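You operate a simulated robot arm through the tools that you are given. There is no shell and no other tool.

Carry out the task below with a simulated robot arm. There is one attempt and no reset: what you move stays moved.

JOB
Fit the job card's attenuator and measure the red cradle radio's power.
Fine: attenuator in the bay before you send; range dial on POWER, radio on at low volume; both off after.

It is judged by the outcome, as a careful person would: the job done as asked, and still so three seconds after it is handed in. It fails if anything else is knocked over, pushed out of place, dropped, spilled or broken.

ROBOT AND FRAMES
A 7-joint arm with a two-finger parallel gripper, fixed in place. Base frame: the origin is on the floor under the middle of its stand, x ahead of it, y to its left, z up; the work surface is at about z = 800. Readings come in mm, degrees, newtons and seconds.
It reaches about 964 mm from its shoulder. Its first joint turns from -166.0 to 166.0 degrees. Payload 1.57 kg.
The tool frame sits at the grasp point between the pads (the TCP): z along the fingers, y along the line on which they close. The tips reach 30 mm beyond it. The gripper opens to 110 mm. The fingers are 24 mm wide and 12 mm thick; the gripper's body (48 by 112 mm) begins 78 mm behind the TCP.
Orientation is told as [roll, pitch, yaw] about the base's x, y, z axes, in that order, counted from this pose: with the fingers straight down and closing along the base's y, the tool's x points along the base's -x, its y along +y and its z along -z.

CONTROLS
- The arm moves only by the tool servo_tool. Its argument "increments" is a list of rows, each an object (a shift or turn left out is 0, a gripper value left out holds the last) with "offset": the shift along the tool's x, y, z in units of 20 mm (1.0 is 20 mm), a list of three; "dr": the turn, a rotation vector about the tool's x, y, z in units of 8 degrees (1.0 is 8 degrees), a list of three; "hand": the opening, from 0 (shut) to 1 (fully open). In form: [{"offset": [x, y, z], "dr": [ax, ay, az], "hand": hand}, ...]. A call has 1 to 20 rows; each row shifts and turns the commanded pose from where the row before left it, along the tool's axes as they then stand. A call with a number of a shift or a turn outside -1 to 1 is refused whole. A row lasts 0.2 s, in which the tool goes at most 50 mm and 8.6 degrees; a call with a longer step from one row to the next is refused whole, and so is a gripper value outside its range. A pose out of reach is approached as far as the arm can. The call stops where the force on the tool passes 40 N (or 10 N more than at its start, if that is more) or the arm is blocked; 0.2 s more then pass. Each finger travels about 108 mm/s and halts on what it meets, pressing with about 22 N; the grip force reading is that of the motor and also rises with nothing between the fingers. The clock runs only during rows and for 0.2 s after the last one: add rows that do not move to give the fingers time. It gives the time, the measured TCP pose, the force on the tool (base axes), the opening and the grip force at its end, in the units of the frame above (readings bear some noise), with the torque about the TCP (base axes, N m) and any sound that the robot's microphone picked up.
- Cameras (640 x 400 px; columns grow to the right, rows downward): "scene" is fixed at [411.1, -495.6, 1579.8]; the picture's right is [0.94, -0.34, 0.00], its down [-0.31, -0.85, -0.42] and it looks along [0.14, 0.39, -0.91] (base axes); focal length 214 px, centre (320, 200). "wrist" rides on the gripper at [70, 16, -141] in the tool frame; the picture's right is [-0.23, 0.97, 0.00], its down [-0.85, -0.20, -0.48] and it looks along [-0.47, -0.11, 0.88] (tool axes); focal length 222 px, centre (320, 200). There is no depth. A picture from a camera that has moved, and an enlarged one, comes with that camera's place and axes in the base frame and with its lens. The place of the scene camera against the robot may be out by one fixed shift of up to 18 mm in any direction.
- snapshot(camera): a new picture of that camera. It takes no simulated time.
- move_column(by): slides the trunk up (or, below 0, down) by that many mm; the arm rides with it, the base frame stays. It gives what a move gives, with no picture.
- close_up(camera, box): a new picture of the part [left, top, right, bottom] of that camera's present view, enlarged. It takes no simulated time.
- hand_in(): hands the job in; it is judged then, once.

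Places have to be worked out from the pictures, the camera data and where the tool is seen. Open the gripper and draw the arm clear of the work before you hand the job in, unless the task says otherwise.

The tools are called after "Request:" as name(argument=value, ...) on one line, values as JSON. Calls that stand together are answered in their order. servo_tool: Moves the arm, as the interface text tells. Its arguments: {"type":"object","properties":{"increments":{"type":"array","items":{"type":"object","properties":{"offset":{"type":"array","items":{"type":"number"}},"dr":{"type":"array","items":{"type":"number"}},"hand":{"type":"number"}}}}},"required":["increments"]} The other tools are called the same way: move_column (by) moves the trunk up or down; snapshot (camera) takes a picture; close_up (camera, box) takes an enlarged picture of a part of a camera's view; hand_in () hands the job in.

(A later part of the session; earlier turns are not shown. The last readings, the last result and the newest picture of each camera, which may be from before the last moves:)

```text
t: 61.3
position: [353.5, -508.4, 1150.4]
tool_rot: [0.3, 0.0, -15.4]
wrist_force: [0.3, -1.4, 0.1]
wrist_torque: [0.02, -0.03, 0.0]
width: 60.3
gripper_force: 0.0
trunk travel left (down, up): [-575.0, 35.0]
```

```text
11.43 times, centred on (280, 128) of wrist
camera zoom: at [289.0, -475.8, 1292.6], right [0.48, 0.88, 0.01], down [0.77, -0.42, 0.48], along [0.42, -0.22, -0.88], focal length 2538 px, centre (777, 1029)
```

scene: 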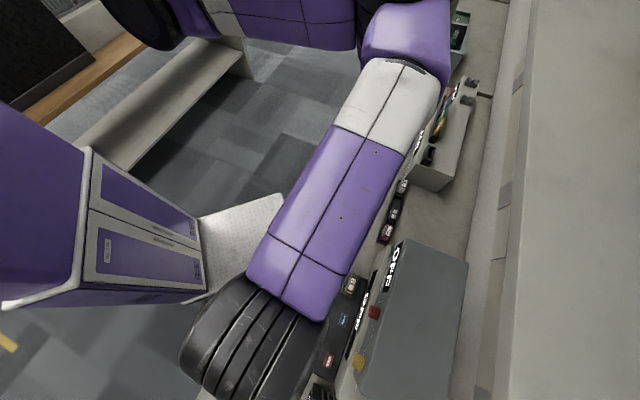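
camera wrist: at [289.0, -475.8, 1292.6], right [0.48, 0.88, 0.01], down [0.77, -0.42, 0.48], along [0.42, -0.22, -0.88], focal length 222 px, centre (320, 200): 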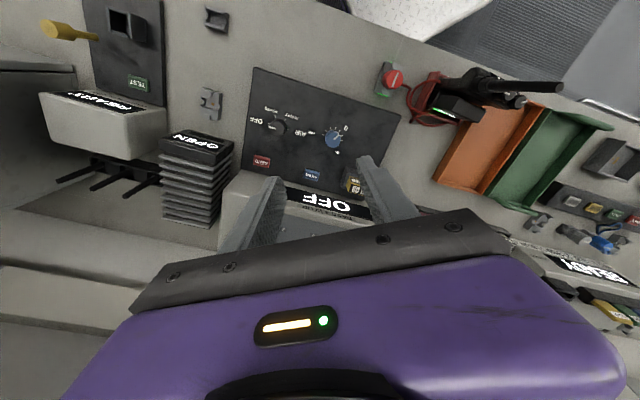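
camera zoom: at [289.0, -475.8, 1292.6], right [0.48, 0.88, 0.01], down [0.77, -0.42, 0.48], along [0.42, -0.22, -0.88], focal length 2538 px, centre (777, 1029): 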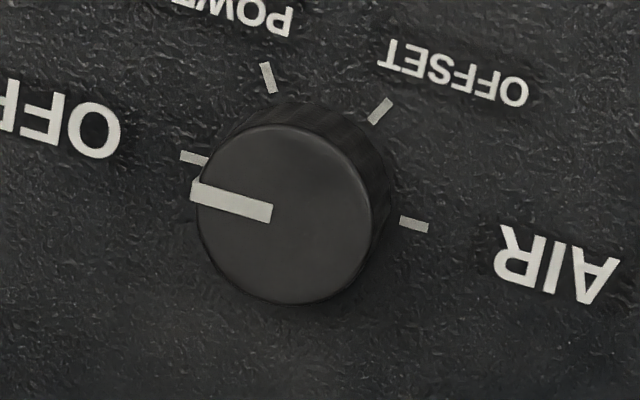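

The dial fix is consistent: (324.3,-589.4), top z≈855, diameter about 29 mm, with POWER 60° clockwise of OFF. I move over it and descend to z≈910.

Request:
servo_tool(increments=[{"offset": [0.06, -0.85, 0]}, {"offset": [0.06, -0.85, 0]}, {"offset": [0.06, -0.85, 0]}, {"offset": [0.06, -0.85, 0]}, {"offset": [0.06, -0.85, 0]}, {"offset": [0, 0, 1]}, {"offset": [0, 0, 1]}, {"offset": [0, 0, 1]}, {"offset": [0, 0, 1]}, {"offset": [0, 0, 1]}, {"offset": [0, 0, 1]}, {"offset": [0, 0, 1]}, {"offset": [0, 0, 1]}, {"offset": [0, 0, 1]}, {"offset": [0, 0, 1]}, {"offset": [0, 0, 1]}, {"offset": [0, 0, 0.7]}, {}, {}])

Request:
snapshot(camera="wrist")

Request:
close_up(camera="wrist", box=[250, 110, 390, 220])

```text
t: 65.3
position: [324.1, -587.7, 918.2]
tool_rot: [0.4, 0.0, -15.3]
wrist_force: [-0.3, 0.5, -0.3]
wrist_torque: [0.02, -0.02, 0.02]
width: 60.6
gripper_force: 0.1
trunk travel left (down, up): [-575.0, 35.0]
```

```text
taken
camera wrist: at [261.3, -553.9, 1059.8], right [0.48, 0.88, 0.01], down [0.77, -0.42, 0.48], along [0.42, -0.22, -0.88], focal length 222 px, centre (320, 200)
```

wrist: 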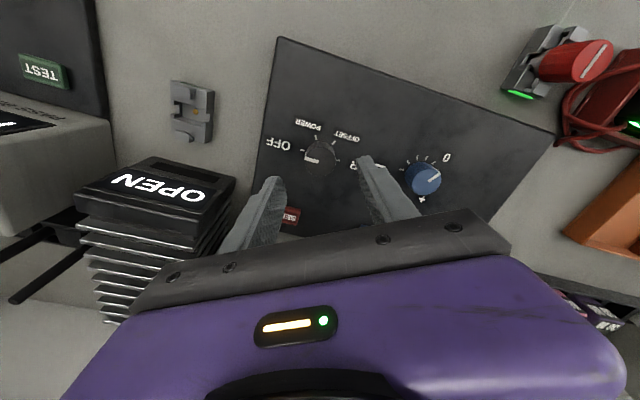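

```text
3.64 times, centred on (320, 165) of wrist
camera zoom: at [261.3, -553.9, 1059.8], right [0.48, 0.88, 0.01], down [0.77, -0.42, 0.48], along [0.42, -0.22, -0.88], focal length 808 px, centre (320, 327)
```

zoom: 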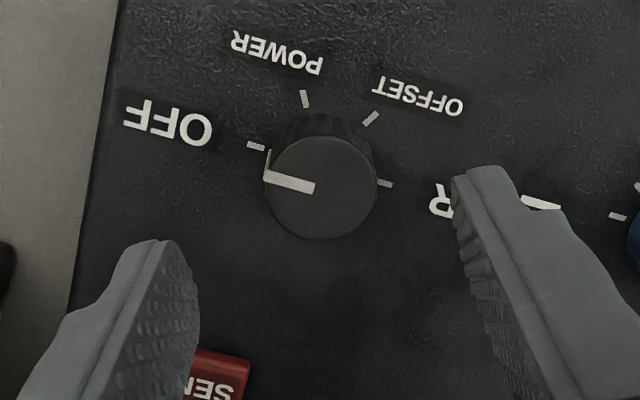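

Aligned within 1 mm. I trim, lower to TCP z≈873, and close on the dial.

Request:
servo_tool(increments=[{"offset": [0.04, -0.02, 0.75]}, {"offset": [0, 0, 0.75]}, {"offset": [0, 0, 0.75]}, {}, {}])

Request:
close_up(camera="wrist", box=[250, 110, 390, 220])

```text
t: 66.5
position: [325.0, -587.1, 871.8]
tool_rot: [0.2, -0.1, -15.3]
wrist_force: [-0.3, 0.0, 0.5]
wrist_torque: [-0.02, 0.0, -0.04]
width: 60.4
gripper_force: 0.1
trunk travel left (down, up): [-575.0, 35.0]
```

```text
3.64 times, centred on (320, 165) of wrist
camera zoom: at [260.9, -554.0, 1013.8], right [0.48, 0.88, 0.01], down [0.77, -0.42, 0.48], along [0.42, -0.22, -0.88], focal length 808 px, centre (320, 327)
```

zoom: 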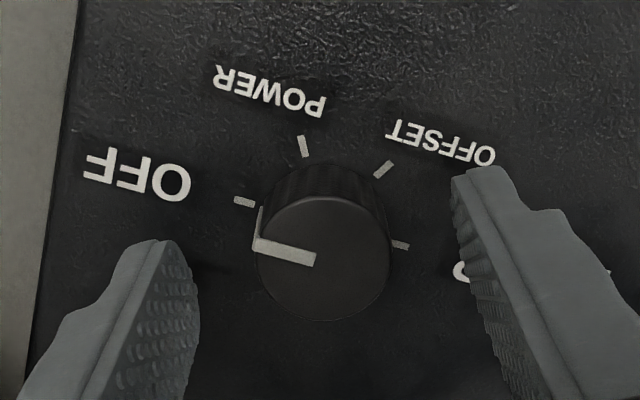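

Request:
servo_tool(increments=[{"offset": [0.03, -0.01, 0]}, {"hand": 0.3}, {"hand": 0.18}, {}, {}])

Request:
close_up(camera="wrist", box=[250, 110, 390, 220])

```text
t: 67.7
position: [324.9, -586.8, 871.6]
tool_rot: [0.4, -0.1, -15.3]
wrist_force: [5.0, 14.6, 5.3]
wrist_torque: [0.42, -0.34, 0.07]
width: 29.5
gripper_force: 39.3
trunk travel left (down, up): [-575.0, 35.0]
```

```text
3.64 times, centred on (320, 165) of wrist
camera zoom: at [260.2, -553.5, 1013.8], right [0.48, 0.88, 0.01], down [0.77, -0.42, 0.48], along [0.42, -0.22, -0.88], focal length 808 px, centre (320, 327)
```

zoom: 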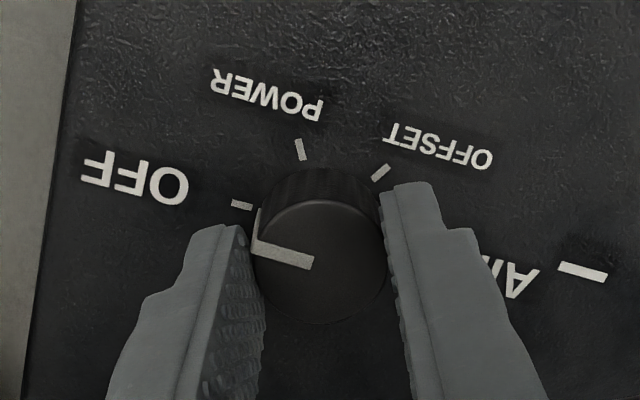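

Gripped at 29.5 mm, with about 15 N of side force, meaning I'm slightly off centre. I nudge 0.6 mm along +y to relax it.

Request:
servo_tool(increments=[{"offset": [0, 0.03, 0]}, {}, {}])

```text
t: 68.5
position: [323.6, -587.1, 872.6]
tool_rot: [0.4, -0.1, -15.3]
wrist_force: [6.6, 20.0, 2.8]
wrist_torque: [0.25, -0.21, 0.08]
width: 29.4
gripper_force: 39.2
trunk travel left (down, up): [-575.0, 35.0]
```

Side force rose, so I try the other direction by 1.2 mm.

Request:
servo_tool(increments=[{"offset": [0, -0.06, 0]}, {}, {}])

Request:
close_up(camera="wrist", box=[250, 110, 390, 220])

```text
t: 69.3
position: [324.1, -586.6, 872.6]
tool_rot: [0.6, -0.1, -15.3]
wrist_force: [11.5, 27.4, 2.9]
wrist_torque: [0.69, 0.81, 0.04]
width: 29.3
gripper_force: 39.2
trunk travel left (down, up): [-575.0, 35.0]
```

```text
3.64 times, centred on (320, 165) of wrist
camera zoom: at [260.1, -553.9, 1013.7], right [0.48, 0.88, 0.01], down [0.77, -0.42, 0.48], along [0.42, -0.22, -0.88], focal length 808 px, centre (320, 327)
```

zoom: 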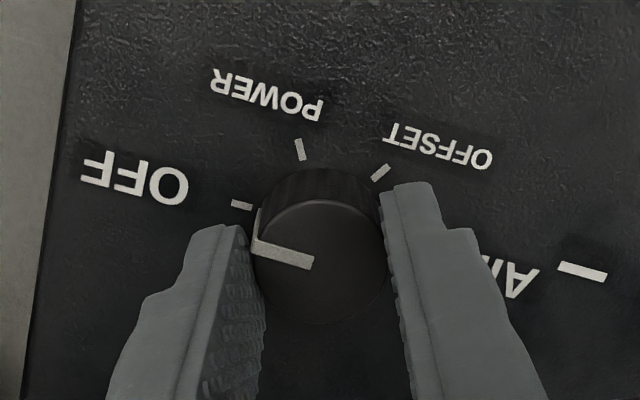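

Reaction grows when moving -y, so the hand needs to go +y. I move 2 mm that way and read again.

Request:
servo_tool(increments=[{"offset": [0, 0.05, 0]}, {"offset": [0, 0.05, 0]}, {}, {}])

```text
t: 70.3
position: [324.7, -587.3, 871.5]
tool_rot: [0.3, 0.0, -15.4]
wrist_force: [8.4, 10.8, -14.8]
wrist_torque: [-0.07, -1.08, 0.05]
width: 29.5
gripper_force: 39.1
trunk travel left (down, up): [-575.0, 35.0]
```

Readings are stiff and odd while clamped, so I open, let it relax, and re-centre from the picture.

Request:
servo_tool(increments=[{"hand": 0.42}, {}, {}, {}])

Request:
close_up(camera="wrist", box=[250, 110, 390, 220])

```text
t: 71.3
position: [322.8, -586.9, 873.0]
tool_rot: [0.2, 0.0, -15.4]
wrist_force: [0.7, -0.3, -0.3]
wrist_torque: [0.02, 0.01, 0.01]
width: 46.1
gripper_force: 0.1
trunk travel left (down, up): [-575.0, 35.0]
```

```text
3.64 times, centred on (320, 165) of wrist
camera zoom: at [259.4, -553.0, 1014.5], right [0.48, 0.88, 0.0], down [0.77, -0.42, 0.48], along [0.42, -0.22, -0.88], focal length 808 px, centre (320, 327)
```

zoom: 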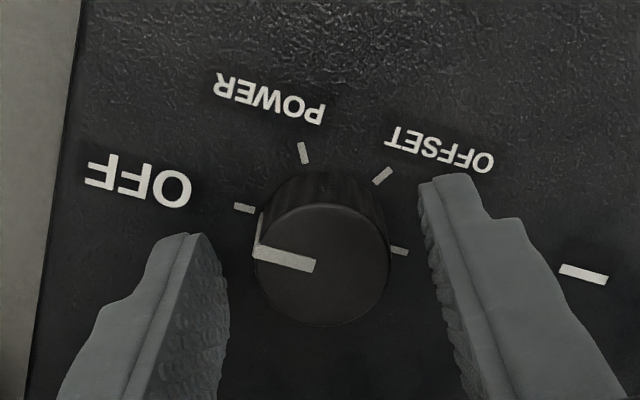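

Visually the knob is centred. I'll close again gradually in small steps, only to just below the knob's width, so the clamp is gentler.

Request:
servo_tool(increments=[{"offset": [0, -0.02, 0], "hand": 0.36}, {"hand": 0.32}, {"hand": 0.3}, {"hand": 0.28}, {"hand": 0.27}, {"hand": 0.26}, {}, {}])

Request:
close_up(camera="wrist", box=[250, 110, 390, 220])

```text
t: 73.1
position: [323.4, -587.6, 872.0]
tool_rot: [0.3, 0.1, -15.3]
wrist_force: [0.6, 2.1, 0.2]
wrist_torque: [0.08, -0.05, -0.03]
width: 31.3
gripper_force: 1.6
trunk travel left (down, up): [-575.0, 35.0]
```

```text
3.64 times, centred on (320, 165) of wrist
camera zoom: at [259.3, -553.5, 1014.3], right [0.48, 0.88, 0.01], down [0.77, -0.42, 0.48], along [0.42, -0.22, -0.88], focal length 808 px, centre (320, 327)
```

zoom: 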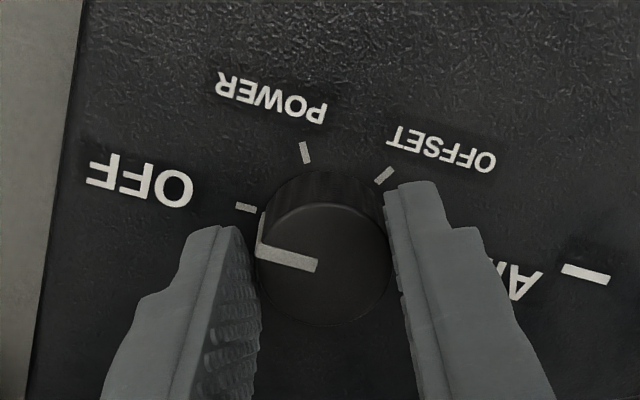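

The right finger touches first with 2 N, so I move 0.6 mm toward +y and close a bit more.

Request:
servo_tool(increments=[{"offset": [0, 0.03, 0]}, {"hand": 0.25}, {"hand": 0.24}, {}, {}])

```text
t: 74.3
position: [324.2, -586.0, 872.7]
tool_rot: [0.2, 0.0, -15.4]
wrist_force: [1.0, 4.9, -3.3]
wrist_torque: [0.06, -0.02, 0.04]
width: 29.1
gripper_force: 38.9
trunk travel left (down, up): [-575.0, 35.0]
```

Now clamped at 29 mm with only 5 N of side force. I rotate clockwise 20° first and check.

Request:
servo_tool(increments=[{"dr": [0, 0, 0.5]}, {"dr": [0, 0, 0.5]}, {"dr": [0, 0, 0.5]}, {"dr": [0, 0, 0.5]}, {"dr": [0, 0, 0.5]}, {}])

Request:
close_up(camera="wrist", box=[250, 110, 390, 220])

```text
t: 75.7
position: [322.7, -584.7, 874.1]
tool_rot: [0.4, 0.1, -35.4]
wrist_force: [0.6, 17.3, 0.9]
wrist_torque: [0.25, -0.39, 0.04]
width: 29.4
gripper_force: 39.1
trunk travel left (down, up): [-575.0, 35.0]
```

```text
3.64 times, centred on (320, 165) of wrist
camera zoom: at [275.3, -533.1, 1014.5], right [0.75, 0.66, 0.01], down [0.58, -0.66, 0.48], along [0.32, -0.35, -0.88], focal length 808 px, centre (320, 327)
```

zoom: 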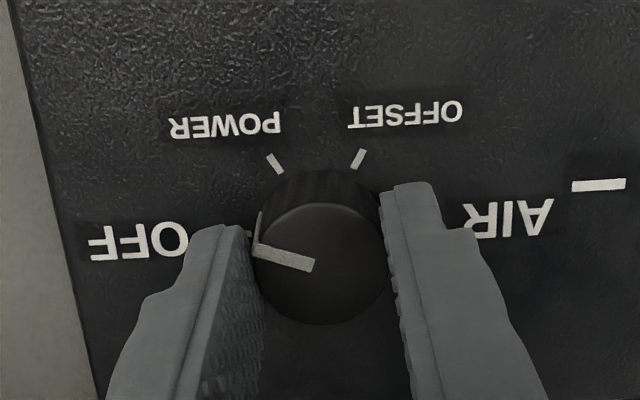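

The dial turns with the hand, but side force rose to 17 N. Before going on, I check with the scene camera that the tester hasn't shifted.

Request:
close_up(camera="scene", box=[230, 230, 430, 400])

Request:
snapshot(camera="scene")

```text
2.35 times, centred on (330, 315) of scene
camera zoom: at [411.1, -495.6, 1579.8], right [0.94, -0.34, 0.0], down [-0.31, -0.85, -0.42], along [0.14, 0.39, -0.91], focal length 505 px, centre (296, -71)
```

zoom: 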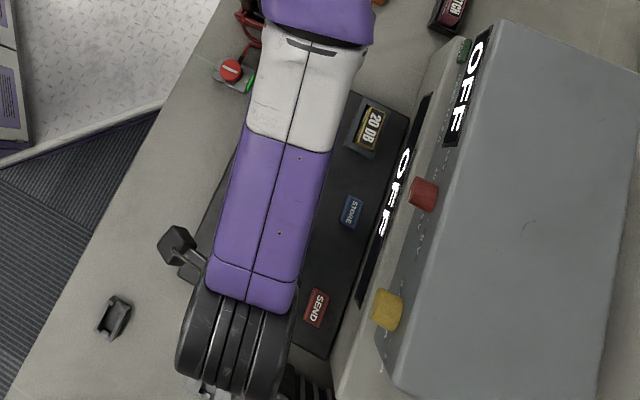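

```text
taken
```

scene: 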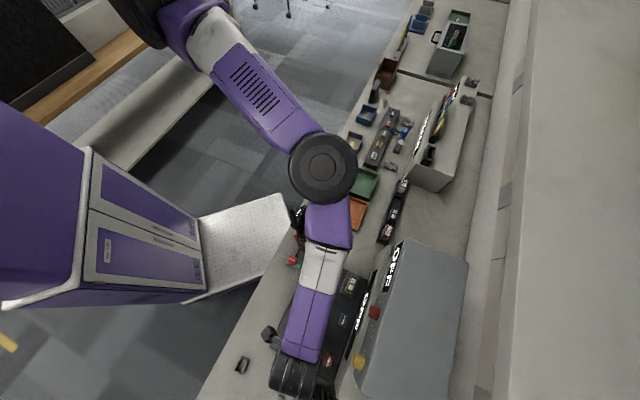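

The tester hasn't moved. I relieve the side force by shifting the commanded pose about 2 mm in base +y and re-read.

Request:
servo_tool(increments=[{"offset": [0.05, 0.07, 0]}, {}, {}])

```text
t: 76.5
position: [323.7, -585.5, 873.7]
tool_rot: [0.2, 0.0, -35.3]
wrist_force: [2.1, -0.2, -10.4]
wrist_torque: [-0.06, 0.5, 0.0]
width: 29.5
gripper_force: 39.1
trunk travel left (down, up): [-575.0, 35.0]
```

Side force is gone. I rotate another 20°.

Request:
servo_tool(increments=[{"dr": [0, 0, 0.5]}, {"dr": [0, 0, 0.5]}, {"dr": [0, 0, 0.5]}, {"dr": [0, 0, 0.5]}, {"dr": [0, 0, 0.5]}, {}])

Request:
close_up(camera="wrist", box=[250, 110, 390, 220])

```text
t: 77.9
position: [324.3, -585.9, 872.8]
tool_rot: [0.3, 0.1, -55.3]
wrist_force: [6.7, -2.9, -8.8]
wrist_torque: [-0.31, -0.28, 0.0]
width: 29.6
gripper_force: 39.2
trunk travel left (down, up): [-575.0, 35.0]
```

```text
3.64 times, centred on (320, 165) of wrist
camera zoom: at [296.7, -519.5, 1014.6], right [0.93, 0.37, 0.0], down [0.32, -0.82, 0.48], along [0.18, -0.44, -0.88], focal length 808 px, centre (320, 327)
```

zoom: 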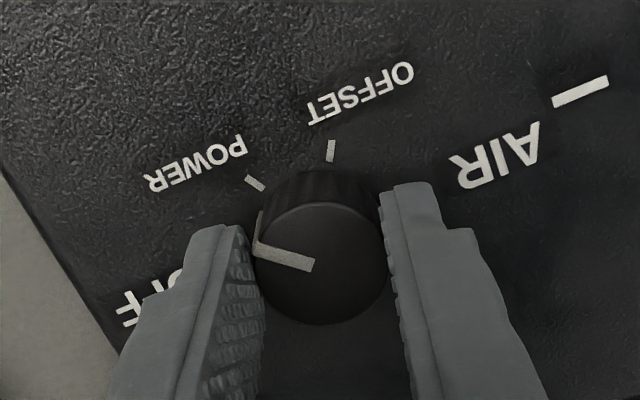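

Turning smoothly; the POWER mark is approaching the pointer. Another 20°.

Request:
servo_tool(increments=[{"dr": [0, 0, 0.5]}, {"dr": [0, 0, 0.5]}, {"dr": [0, 0, 0.5]}, {"dr": [0, 0, 0.5]}, {"dr": [0, 0, 0.45]}, {}])

Request:
close_up(camera="wrist", box=[250, 110, 390, 220])

Request:
close_up(camera="scene", box=[330, 270, 400, 340])

```text
t: 79.3
position: [324.9, -585.1, 873.5]
tool_rot: [0.2, 0.2, -75.0]
wrist_force: [13.0, -2.0, -2.0]
wrist_torque: [0.28, -0.2, 0.03]
width: 29.4
gripper_force: 38.8
trunk travel left (down, up): [-575.0, 35.0]
```

```text
3.64 times, centred on (320, 165) of wrist
camera zoom: at [321.1, -514.3, 1014.7], right [1.0, 0.03, 0.0], down [0.03, -0.88, 0.47], along [0.02, -0.47, -0.88], focal length 808 px, centre (320, 327)
```

zoom: 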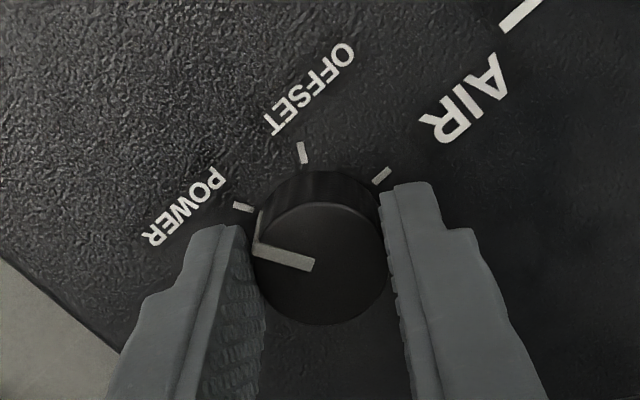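

```text
5.71 times, centred on (365, 305) of scene
camera zoom: at [411.1, -495.6, 1579.8], right [0.94, -0.34, 0.0], down [-0.31, -0.85, -0.42], along [0.14, 0.39, -0.91], focal length 1226 px, centre (63, -400)
```

zoom: 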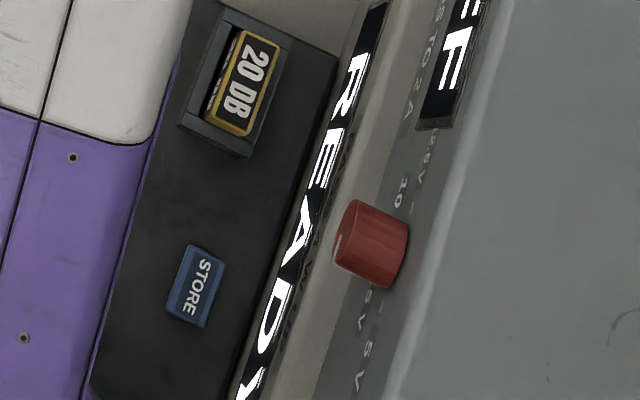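

The tester display now reads READY with the pointer at POWER. I release the dial and rise.

Request:
servo_tool(increments=[{"hand": 0.32}, {"hand": 0.45}, {}, {"offset": [0, 0, -0.5]}, {"offset": [0, 0, -1]}, {"offset": [0, 0, -1]}, {"offset": [0, 0, -1]}, {}])

Request:
snapshot(camera="wrist")

Request:
close_up(camera="wrist", box=[240, 90, 400, 220])

Request:
close_up(camera="scene", box=[300, 260, 400, 380])

```text
t: 81.1
position: [323.7, -586.5, 944.0]
tool_rot: [0.3, 0.2, -74.9]
wrist_force: [-0.4, 0.9, -0.1]
wrist_torque: [-0.02, -0.04, 0.02]
width: 49.6
gripper_force: 0.1
trunk travel left (down, up): [-575.0, 35.0]
```

```text
taken
camera wrist: at [319.6, -514.8, 1086.2], right [1.0, 0.03, 0.0], down [0.03, -0.88, 0.47], along [0.02, -0.47, -0.88], focal length 222 px, centre (320, 200)
```

wrist: 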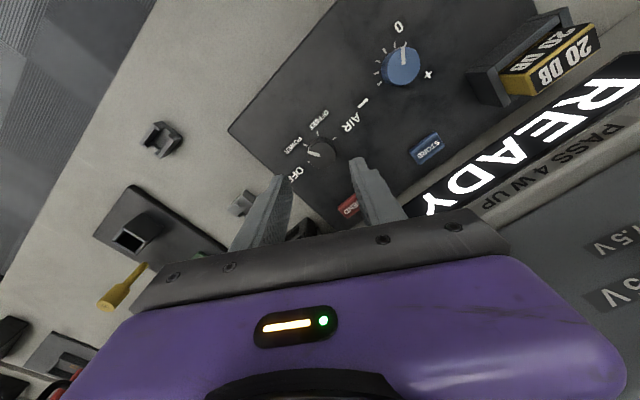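

```text
3.08 times, centred on (320, 155) of wrist
camera zoom: at [319.6, -514.8, 1086.2], right [1.0, 0.03, 0.0], down [0.03, -0.88, 0.47], along [0.02, -0.47, -0.88], focal length 684 px, centre (320, 338)
```

zoom: 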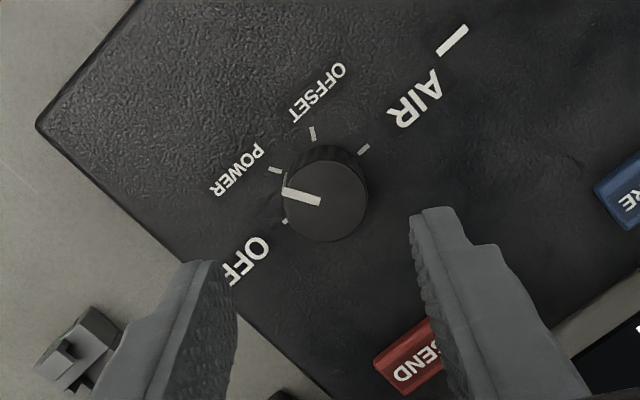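

```text
3.33 times, centred on (350, 320) of scene
camera zoom: at [411.1, -495.6, 1579.8], right [0.94, -0.34, 0.0], down [-0.31, -0.85, -0.42], along [0.14, 0.39, -0.91], focal length 715 px, centre (220, -200)
```

zoom: 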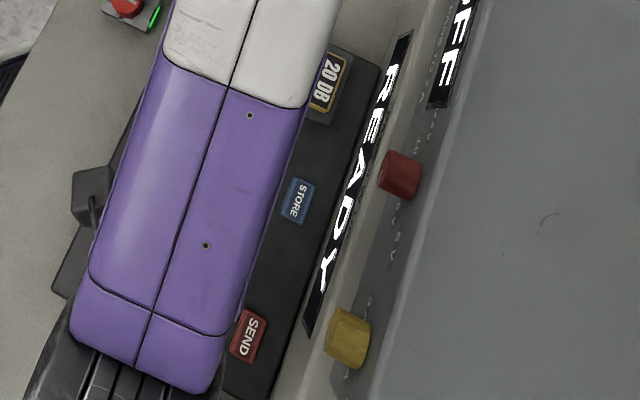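

The dial is on POWER and the tester shows READY. Before pressing SEND I check the height of the neighbouring OPEN load box near the SEND corner.

Request:
close_up(camera="scene", box=[290, 340, 370, 400])

Request:
close_up(camera="wrist", box=[200, 170, 360, 250])

```text
6.67 times, centred on (330, 370) of scene
camera zoom: at [411.1, -495.6, 1579.8], right [0.94, -0.34, 0.0], down [-0.31, -0.85, -0.42], along [0.14, 0.39, -0.91], focal length 1430 px, centre (253, -933)
```

zoom: 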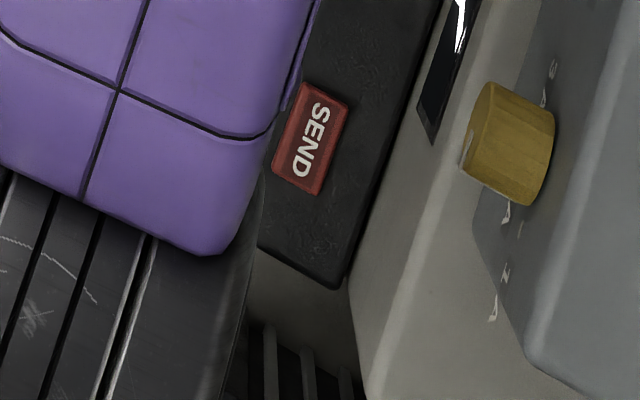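

```text
4.00 times, centred on (280, 210) of wrist
camera zoom: at [319.6, -514.8, 1086.2], right [1.0, 0.03, 0.0], down [0.03, -0.88, 0.47], along [0.02, -0.47, -0.88], focal length 888 px, centre (480, 160)
```

zoom: 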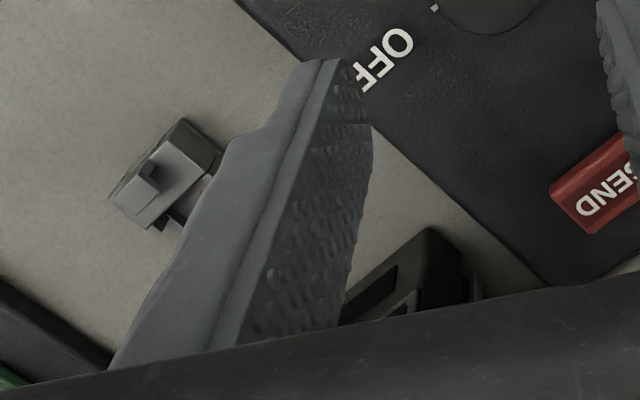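

The load box is clear of SEND. I close the fingers, turn back to yaw -45° so the hand stays clear of the power supply, and move over SEND at about (366,-656).

Request:
servo_tool(increments=[{"dr": [0, 0, -0.93], "hand": 0.2}, {"dr": [0, 0, -0.93], "hand": 0.0}, {"dr": [0, 0, -0.93]}, {"dr": [0, 0, -0.93]}, {"offset": [-1, -0.24, 0]}, {"offset": [-1, -0.24, 0]}, {"offset": [-1, -0.24, 0]}, {"offset": [-1, -0.24, 0]}, {"offset": [0, 0, 0.8]}, {"offset": [0, 0, 0.8]}, {"offset": [0, 0, 0.8]}, {}, {}])

Request:
snapshot(camera="wrist")

Request:
close_up(camera="wrist", box=[260, 120, 400, 220])

Request:
close_up(camera="scene", box=[290, 320, 370, 400])

```text
t: 83.9
position: [366.8, -656.0, 895.3]
tool_rot: [0.4, 0.1, -45.2]
wrist_force: [0.5, -1.1, -0.9]
wrist_torque: [-0.01, 0.01, 0.04]
width: 0.0
gripper_force: 20.7
trunk travel left (down, up): [-575.0, 35.0]
```

```text
taken
camera wrist: at [327.9, -594.4, 1036.6], right [0.85, 0.53, 0.0], down [0.46, -0.75, 0.48], along [0.25, -0.4, -0.88], focal length 222 px, centre (320, 200)
```

wrist: 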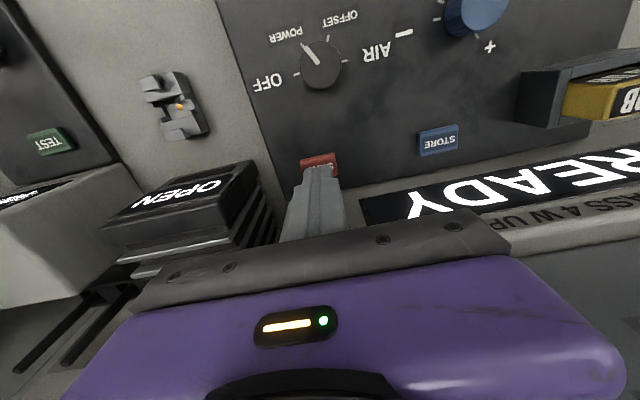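

```text
4.00 times, centred on (330, 170) of wrist
camera zoom: at [327.9, -594.4, 1036.6], right [0.85, 0.53, 0.0], down [0.46, -0.75, 0.48], along [0.25, -0.4, -0.88], focal length 888 px, centre (280, 320)
```

zoom: 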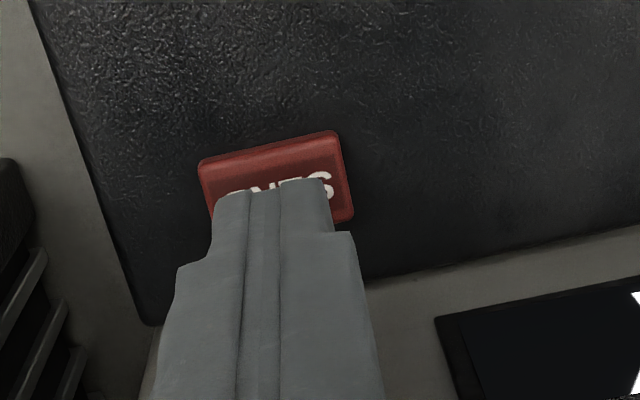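

```text
5.00 times, centred on (330, 360) of scene
camera zoom: at [411.1, -495.6, 1579.8], right [0.94, -0.34, 0.0], down [-0.31, -0.85, -0.42], along [0.14, 0.39, -0.91], focal length 1072 px, centre (270, -600)
```

zoom: 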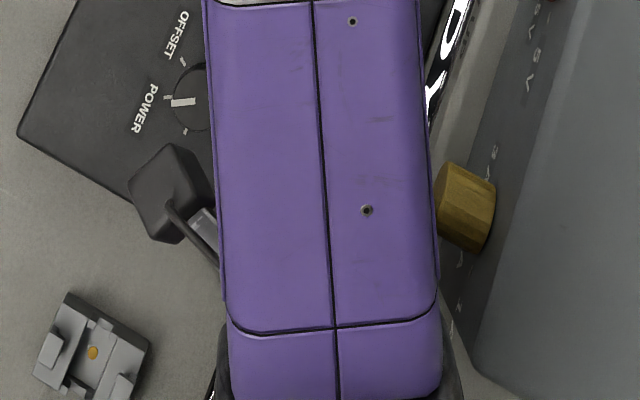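

The button is about 3.5 mm further out than the closed tips. I correct and descend to just above it.

Request:
servo_tool(increments=[{"offset": [-0.17, -0.06, 0.4]}, {"offset": [0, 0, 0.4]}, {"offset": [0, 0, 0.15]}, {}, {}])

Request:
close_up(camera="wrist", box=[260, 120, 400, 220])

```text
t: 85.1
position: [367.7, -658.6, 875.5]
tool_rot: [0.3, 0.1, -45.1]
wrist_force: [-0.3, -0.2, 0.9]
wrist_torque: [0.02, 0.02, 0.05]
width: 0.0
gripper_force: 21.6
trunk travel left (down, up): [-575.0, 35.0]
```

```text
4.00 times, centred on (330, 170) of wrist
camera zoom: at [329.2, -598.0, 1017.4], right [0.85, 0.53, 0.0], down [0.46, -0.75, 0.48], along [0.25, -0.4, -0.88], focal length 888 px, centre (280, 320)
```

zoom: 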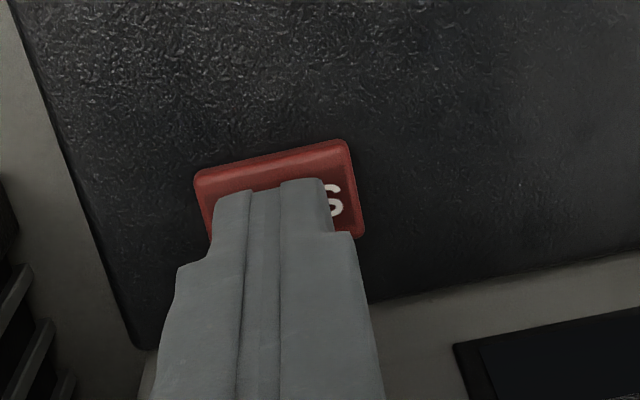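

The tips are over the middle of SEND. I press down in 1 mm steps and watch force, sound and display.

Request:
servo_tool(increments=[{"offset": [0, 0, 0.05]}, {"offset": [0, 0, 0.05]}, {"offset": [0, 0, 0.05]}, {"offset": [0, 0, 0.05]}, {}])

Request:
snapshot(camera="wrist")

```text
t: 86.3
position: [367.4, -658.5, 872.0]
tool_rot: [0.3, 0.1, -45.3]
wrist_force: [-1.3, -0.3, 0.3]
wrist_torque: [0.01, -0.04, 0.0]
width: 0.2
gripper_force: 21.5
trunk travel left (down, up): [-575.0, 35.0]
```

```text
taken
camera wrist: at [329.1, -597.9, 1013.6], right [0.85, 0.53, 0.0], down [0.46, -0.75, 0.48], along [0.25, -0.4, -0.88], focal length 222 px, centre (320, 200)
```

wrist: 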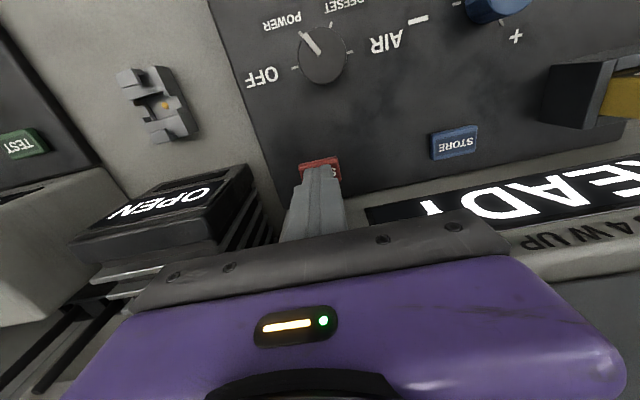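

Request:
servo_tool(increments=[{"offset": [0, 0, 0.05]}, {"offset": [0, 0, 0.05]}, {}])

Request:
close_up(camera="scene", box=[330, 260, 410, 360])

```text
t: 87.1
position: [367.7, -660.0, 870.9]
tool_rot: [0.3, 0.1, -45.2]
wrist_force: [0.4, 0.5, -0.2]
wrist_torque: [0.01, 0.02, -0.01]
width: 0.0
gripper_force: 21.6
trunk travel left (down, up): [-575.0, 35.0]
```

```text
4.00 times, centred on (370, 310) of scene
camera zoom: at [411.1, -495.6, 1579.8], right [0.94, -0.34, 0.0], down [-0.31, -0.85, -0.42], along [0.14, 0.39, -0.91], focal length 858 px, centre (120, -240)
```

zoom: 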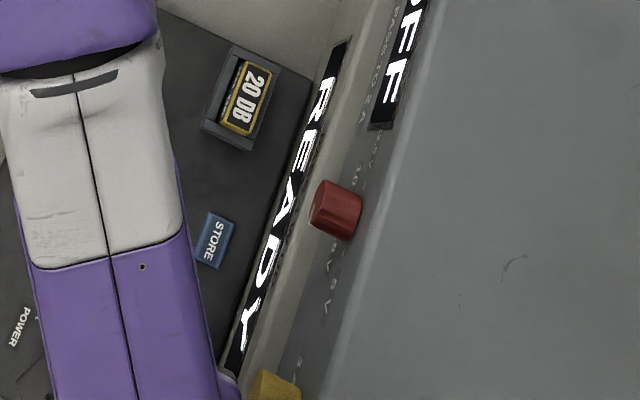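

Still no contact, display READY. I keep pressing down in 1 mm steps.

Request:
servo_tool(increments=[{"offset": [0, 0, 0.05]}, {"offset": [0, 0, 0.05]}, {}])

Request:
close_up(camera="scene", box=[330, 260, 410, 360])

Request:
close_up(camera="wrist", box=[260, 120, 400, 220])

```text
t: 87.9
position: [368.9, -658.0, 869.4]
tool_rot: [0.3, 0.1, -45.1]
wrist_force: [-0.3, 0.2, 0.3]
wrist_torque: [0.04, 0.02, 0.05]
width: 0.0
gripper_force: 21.1
trunk travel left (down, up): [-575.0, 35.0]
```

```text
4.00 times, centred on (370, 310) of scene
camera zoom: at [411.1, -495.6, 1579.8], right [0.94, -0.34, 0.0], down [-0.31, -0.85, -0.42], along [0.14, 0.39, -0.91], focal length 858 px, centre (120, -240)
```

zoom: 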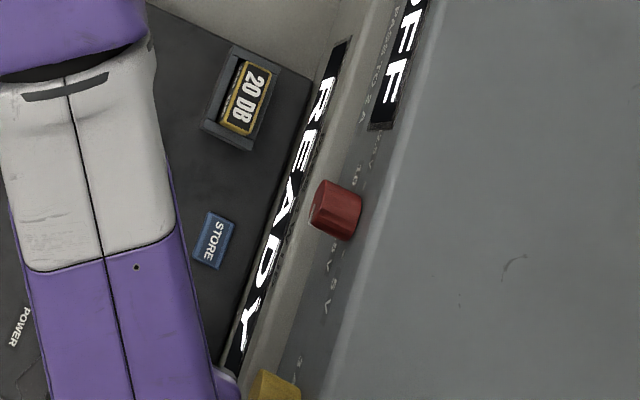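

```text
4.00 times, centred on (330, 170) of wrist
camera zoom: at [329.1, -598.0, 1009.8], right [0.85, 0.53, 0.0], down [0.46, -0.75, 0.48], along [0.25, -0.4, -0.88], focal length 888 px, centre (280, 320)
```

zoom: 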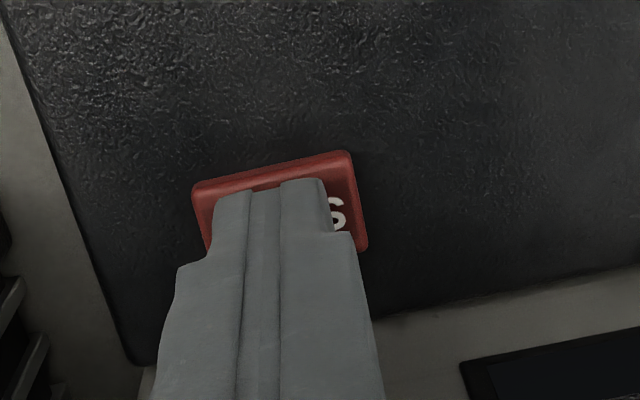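

Request:
servo_tool(increments=[{"offset": [0, 0, 0.05]}, {"offset": [0, 0, 0.05]}, {"offset": [0, 0, 0.05]}, {}])

Request:
close_up(camera="scene", box=[330, 260, 410, 360])

```text
t: 88.9
position: [368.3, -657.9, 865.3]
tool_rot: [0.2, 0.1, -45.2]
wrist_force: [-0.1, 0.8, 3.0]
wrist_torque: [0.05, -0.05, 0.02]
width: 0.4
gripper_force: 21.4
trunk travel left (down, up): [-575.0, 35.0]
heard: click
```

```text
4.00 times, centred on (370, 310) of scene
camera zoom: at [411.1, -495.6, 1579.8], right [0.94, -0.34, 0.0], down [-0.31, -0.85, -0.42], along [0.14, 0.39, -0.91], focal length 858 px, centre (120, -240)
```

zoom: 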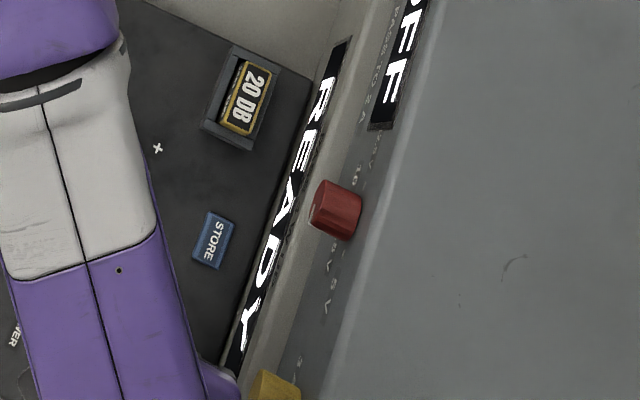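

A click was heard. I hold still for a second and check the display again.

Request:
servo_tool(increments=[{}, {}, {}, {}, {}])

Request:
close_up(camera="scene", box=[330, 260, 410, 360])

Request:
snapshot(camera="wrist")

Request:
close_up(camera="scene", box=[270, 195, 350, 270])

```text
t: 90.1
position: [368.6, -658.4, 865.9]
tool_rot: [0.2, 0.1, -45.2]
wrist_force: [-0.6, 0.7, 3.2]
wrist_torque: [-0.04, -0.01, -0.01]
width: 0.2
gripper_force: 20.9
trunk travel left (down, up): [-575.0, 35.0]
```

```text
4.00 times, centred on (370, 310) of scene
camera zoom: at [411.1, -495.6, 1579.8], right [0.94, -0.34, 0.0], down [-0.31, -0.85, -0.42], along [0.14, 0.39, -0.91], focal length 858 px, centre (120, -240)
```

zoom: 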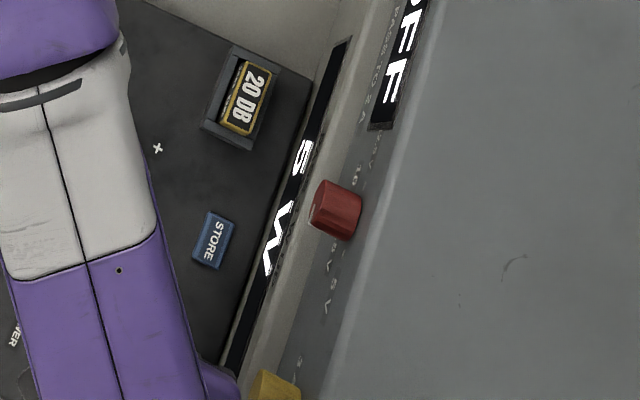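

```text
taken
camera wrist: at [329.1, -598.3, 1006.7], right [0.85, 0.53, 0.0], down [0.46, -0.75, 0.48], along [0.25, -0.4, -0.88], focal length 222 px, centre (320, 200)
```

wrist: 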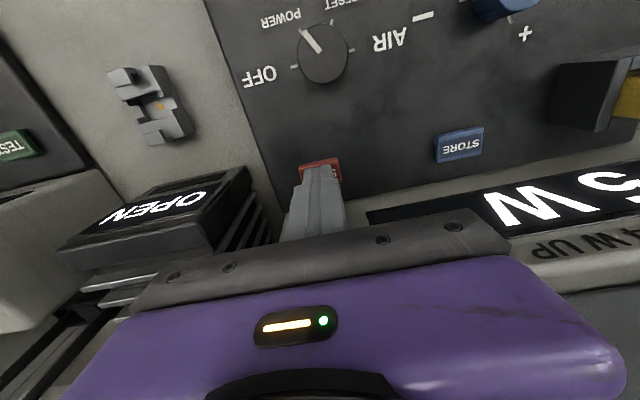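

```text
5.33 times, centred on (310, 232) of scene
camera zoom: at [411.1, -495.6, 1579.8], right [0.94, -0.34, 0.0], down [-0.31, -0.85, -0.42], along [0.14, 0.39, -0.91], focal length 1144 px, centre (373, 27)
```

zoom: 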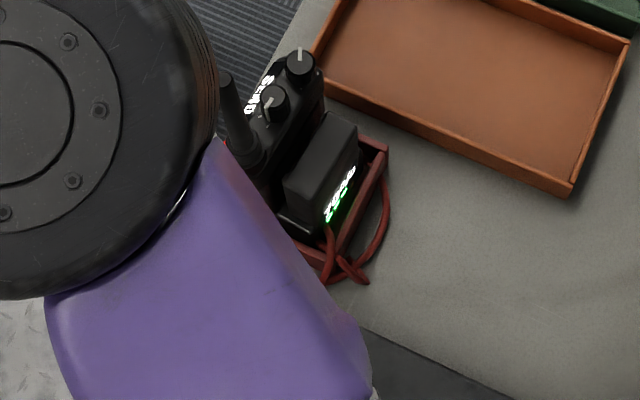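

The display reads 5 W (pass is 4 W up) and the radio shows SEND. I hold one more second to confirm it is steady, then release by rising.

Request:
servo_tool(increments=[{}, {}, {}, {}])

Request:
close_up(camera="scene", box=[330, 260, 410, 360])

```text
t: 91.1
position: [367.1, -658.6, 864.6]
tool_rot: [0.4, 0.1, -45.1]
wrist_force: [-0.7, 0.4, 3.0]
wrist_torque: [-0.01, -0.01, 0.01]
width: 0.0
gripper_force: 21.3
trunk travel left (down, up): [-575.0, 35.0]
```

```text
4.00 times, centred on (370, 310) of scene
camera zoom: at [411.1, -495.6, 1579.8], right [0.94, -0.34, 0.0], down [-0.31, -0.85, -0.42], along [0.14, 0.39, -0.91], focal length 858 px, centre (120, -240)
```

zoom: 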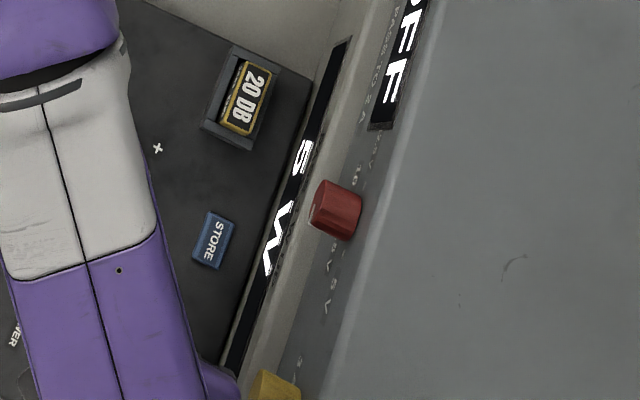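

Steady at 5 W. I rise off SEND, go back over the dial, and turn to yaw -75° with the gripper open.

Request:
servo_tool(increments=[{"offset": [0, 0, -0.3]}, {"offset": [0, 0, -0.7]}, {"offset": [0, 0, -1]}, {"offset": [0, 0, -1]}, {"offset": [0, 0, -1]}, {"offset": [1, 0.24, 0]}, {"offset": [1, 0.24, 0]}, {"offset": [1, 0.24, 0]}, {"offset": [1, 0.24, 0]}, {"dr": [0, 0, 0.93], "hand": 0.2}, {"dr": [0, 0, 0.93], "hand": 0.4}, {"dr": [0, 0, 0.93], "hand": 0.5}, {"dr": [0, 0, 0.93]}, {}, {}])

Request:
snapshot(camera="wrist")

Request:
close_up(camera="wrist", box=[250, 110, 390, 220])

Request:
close_up(camera="scene", box=[300, 260, 420, 380])

```text
t: 94.3
position: [324.3, -590.0, 945.6]
tool_rot: [0.3, 0.2, -75.0]
wrist_force: [0.4, 0.0, -0.1]
wrist_torque: [0.01, -0.01, 0.0]
width: 54.9
gripper_force: 0.1
trunk travel left (down, up): [-575.0, 35.0]
```

```text
taken
camera wrist: at [321.0, -518.2, 1086.7], right [1.0, 0.03, 0.0], down [0.03, -0.88, 0.47], along [0.02, -0.47, -0.88], focal length 222 px, centre (320, 200)
```

wrist: 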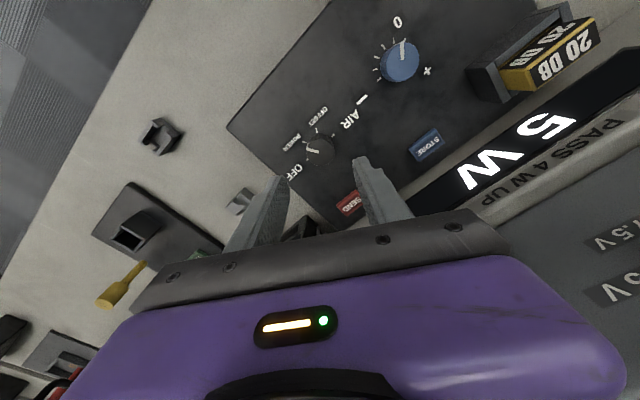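

```text
3.64 times, centred on (320, 165) of wrist
camera zoom: at [321.0, -518.2, 1086.7], right [1.0, 0.03, 0.0], down [0.03, -0.88, 0.47], along [0.02, -0.47, -0.88], focal length 808 px, centre (320, 327)
```

zoom: 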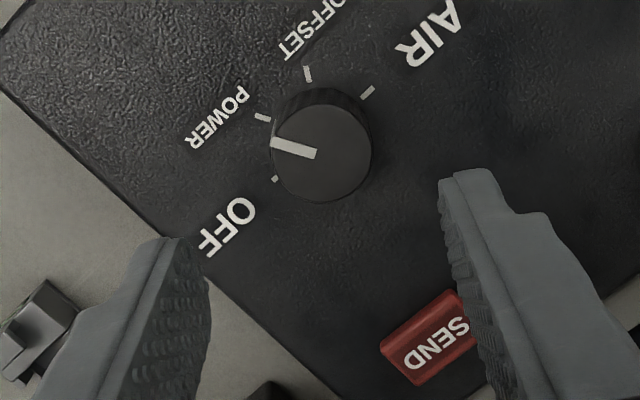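

```text
3.33 times, centred on (360, 320) of scene
camera zoom: at [411.1, -495.6, 1579.8], right [0.94, -0.34, 0.0], down [-0.31, -0.85, -0.42], along [0.14, 0.39, -0.91], focal length 715 px, centre (187, -200)
```

zoom: 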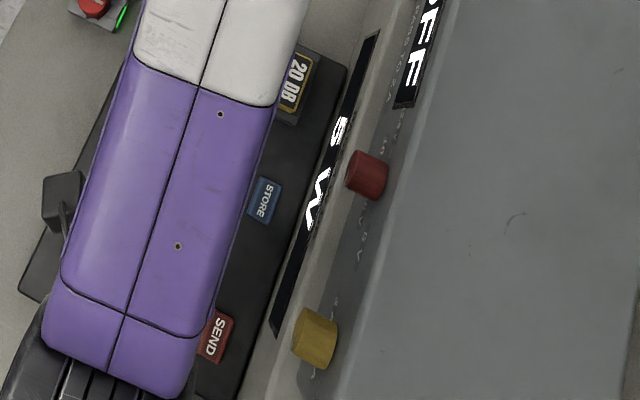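

The 5 W reading is retained on the display. Now I lower onto the dial again with a small correction to turn it back to OFF.

Request:
servo_tool(increments=[{"offset": [0.13, 0.01, 0.8]}, {"offset": [0, 0, 0.8]}, {"offset": [0, 0, 0.8]}, {"offset": [0, 0, 0.8]}, {"offset": [0, 0, 0.4]}, {}, {}])

Request:
close_up(camera="wrist", box=[250, 110, 390, 220])

```text
t: 95.9
position: [325.1, -587.2, 874.5]
tool_rot: [0.2, 0.2, -74.9]
wrist_force: [-1.1, -0.5, -0.3]
wrist_torque: [0.02, 0.0, 0.01]
width: 54.9
gripper_force: 0.0
trunk travel left (down, up): [-575.0, 35.0]
```

```text
3.64 times, centred on (320, 165) of wrist
camera zoom: at [321.3, -515.7, 1015.7], right [1.0, 0.03, 0.0], down [0.03, -0.88, 0.47], along [0.02, -0.47, -0.88], focal length 808 px, centre (320, 327)
```

zoom: 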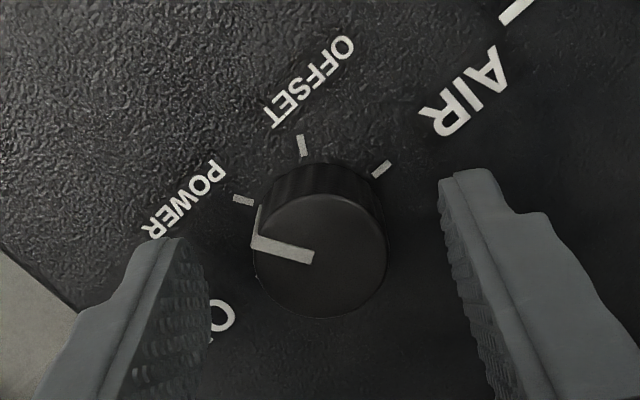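

The knob is centred between the fingers. I close gradually on it.

Request:
servo_tool(increments=[{"offset": [0.06, 0.02, 0.05], "hand": 0.4}, {"hand": 0.34}, {"hand": 0.31}, {"hand": 0.29}, {"hand": 0.28}, {"hand": 0.27}, {"hand": 0.26}, {}, {}])

Request:
close_up(camera="wrist", box=[250, 110, 390, 220])

```text
t: 97.9
position: [325.3, -585.4, 872.8]
tool_rot: [0.2, 0.2, -74.9]
wrist_force: [-0.9, -1.5, -0.2]
wrist_torque: [-0.01, 0.03, 0.02]
width: 29.5
gripper_force: 0.4
trunk travel left (down, up): [-575.0, 35.0]
```

```text
3.64 times, centred on (320, 165) of wrist
camera zoom: at [321.2, -513.9, 1014.5], right [1.0, 0.03, 0.0], down [0.03, -0.88, 0.47], along [0.02, -0.47, -0.88], focal length 808 px, centre (320, 327)
```

zoom: 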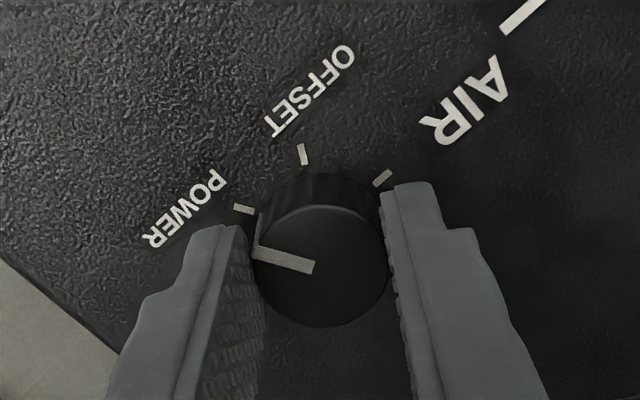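

Nearly touching evenly. I tighten and rotate counter-clockwise 20°, then check force.

Request:
servo_tool(increments=[{"hand": 0.25}, {"hand": 0.24}, {}, {"dr": [0, 0, -0.5]}, {"dr": [0, 0, -0.5]}, {"dr": [0, 0, -0.5]}, {"dr": [0, 0, -0.5]}, {"dr": [0, 0, -0.5]}, {}])

Request:
close_up(camera="wrist", box=[250, 110, 390, 220])

```text
t: 99.9
position: [324.4, -586.0, 873.2]
tool_rot: [0.2, 0.0, -54.9]
wrist_force: [-6.6, -4.0, 4.0]
wrist_torque: [-0.26, 0.17, 0.0]
width: 29.4
gripper_force: 38.9
trunk travel left (down, up): [-575.0, 35.0]
```

```text
3.64 times, centred on (320, 165) of wrist
camera zoom: at [296.4, -519.1, 1014.4], right [0.93, 0.37, 0.0], down [0.33, -0.82, 0.48], along [0.18, -0.44, -0.88], focal length 808 px, centre (320, 327)
```

zoom: 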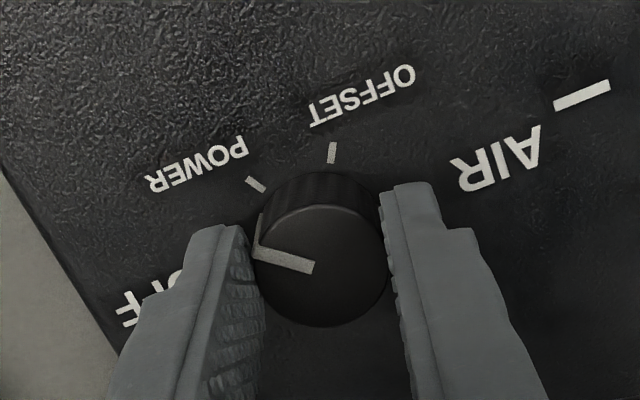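

Turning well with low side force. I turn the remaining 40° back toward OFF.

Request:
servo_tool(increments=[{"dr": [0, 0, -0.5]}, {"dr": [0, 0, -0.5]}, {"dr": [0, 0, -0.5]}, {"dr": [0, 0, -0.5]}, {"dr": [0, 0, -0.5]}, {}])

Request:
servo_tool(increments=[{"dr": [0, 0, -0.5]}, {"dr": [0, 0, -0.5]}, {"dr": [0, 0, -0.5]}, {"dr": [0, 0, -0.5]}, {"dr": [0, 0, -0.45]}, {}])

Request:
close_up(camera="wrist", box=[250, 110, 390, 220])

Request:
close_up(camera="scene", box=[330, 260, 410, 360])

```text
t: 101.3
position: [324.0, -584.6, 872.9]
tool_rot: [0.0, 0.1, -34.9]
wrist_force: [-15.2, -14.9, 10.3]
wrist_torque: [-0.2, 0.31, -0.04]
width: 29.6
gripper_force: 39.1
trunk travel left (down, up): [-575.0, 35.0]
```

```text
t: 102.7
position: [324.3, -586.1, 873.2]
tool_rot: [0.1, 0.0, -15.4]
wrist_force: [-13.4, -19.0, 5.5]
wrist_torque: [-0.63, 0.11, -0.05]
width: 29.6
gripper_force: 38.8
trunk travel left (down, up): [-575.0, 35.0]
```

```text
3.64 times, centred on (320, 165) of wrist
camera zoom: at [259.6, -552.1, 1014.2], right [0.48, 0.88, 0.0], down [0.77, -0.42, 0.48], along [0.42, -0.23, -0.88], focal length 808 px, centre (320, 327)
```

zoom: 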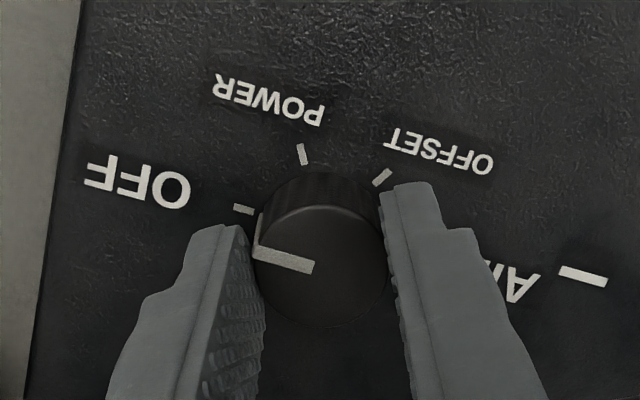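

```text
4.00 times, centred on (370, 310) of scene
camera zoom: at [411.1, -495.6, 1579.8], right [0.94, -0.34, 0.0], down [-0.31, -0.85, -0.42], along [0.14, 0.39, -0.91], focal length 858 px, centre (120, -240)
```

zoom: 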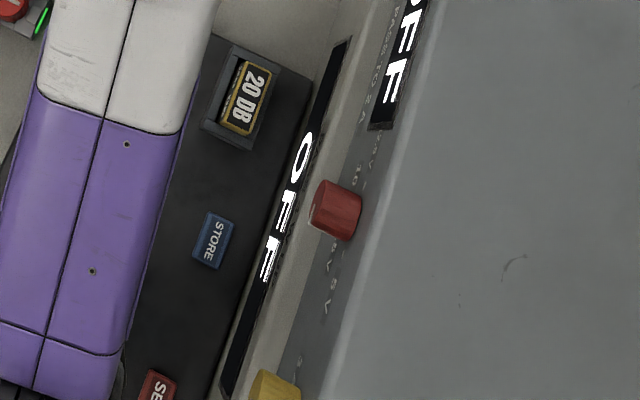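

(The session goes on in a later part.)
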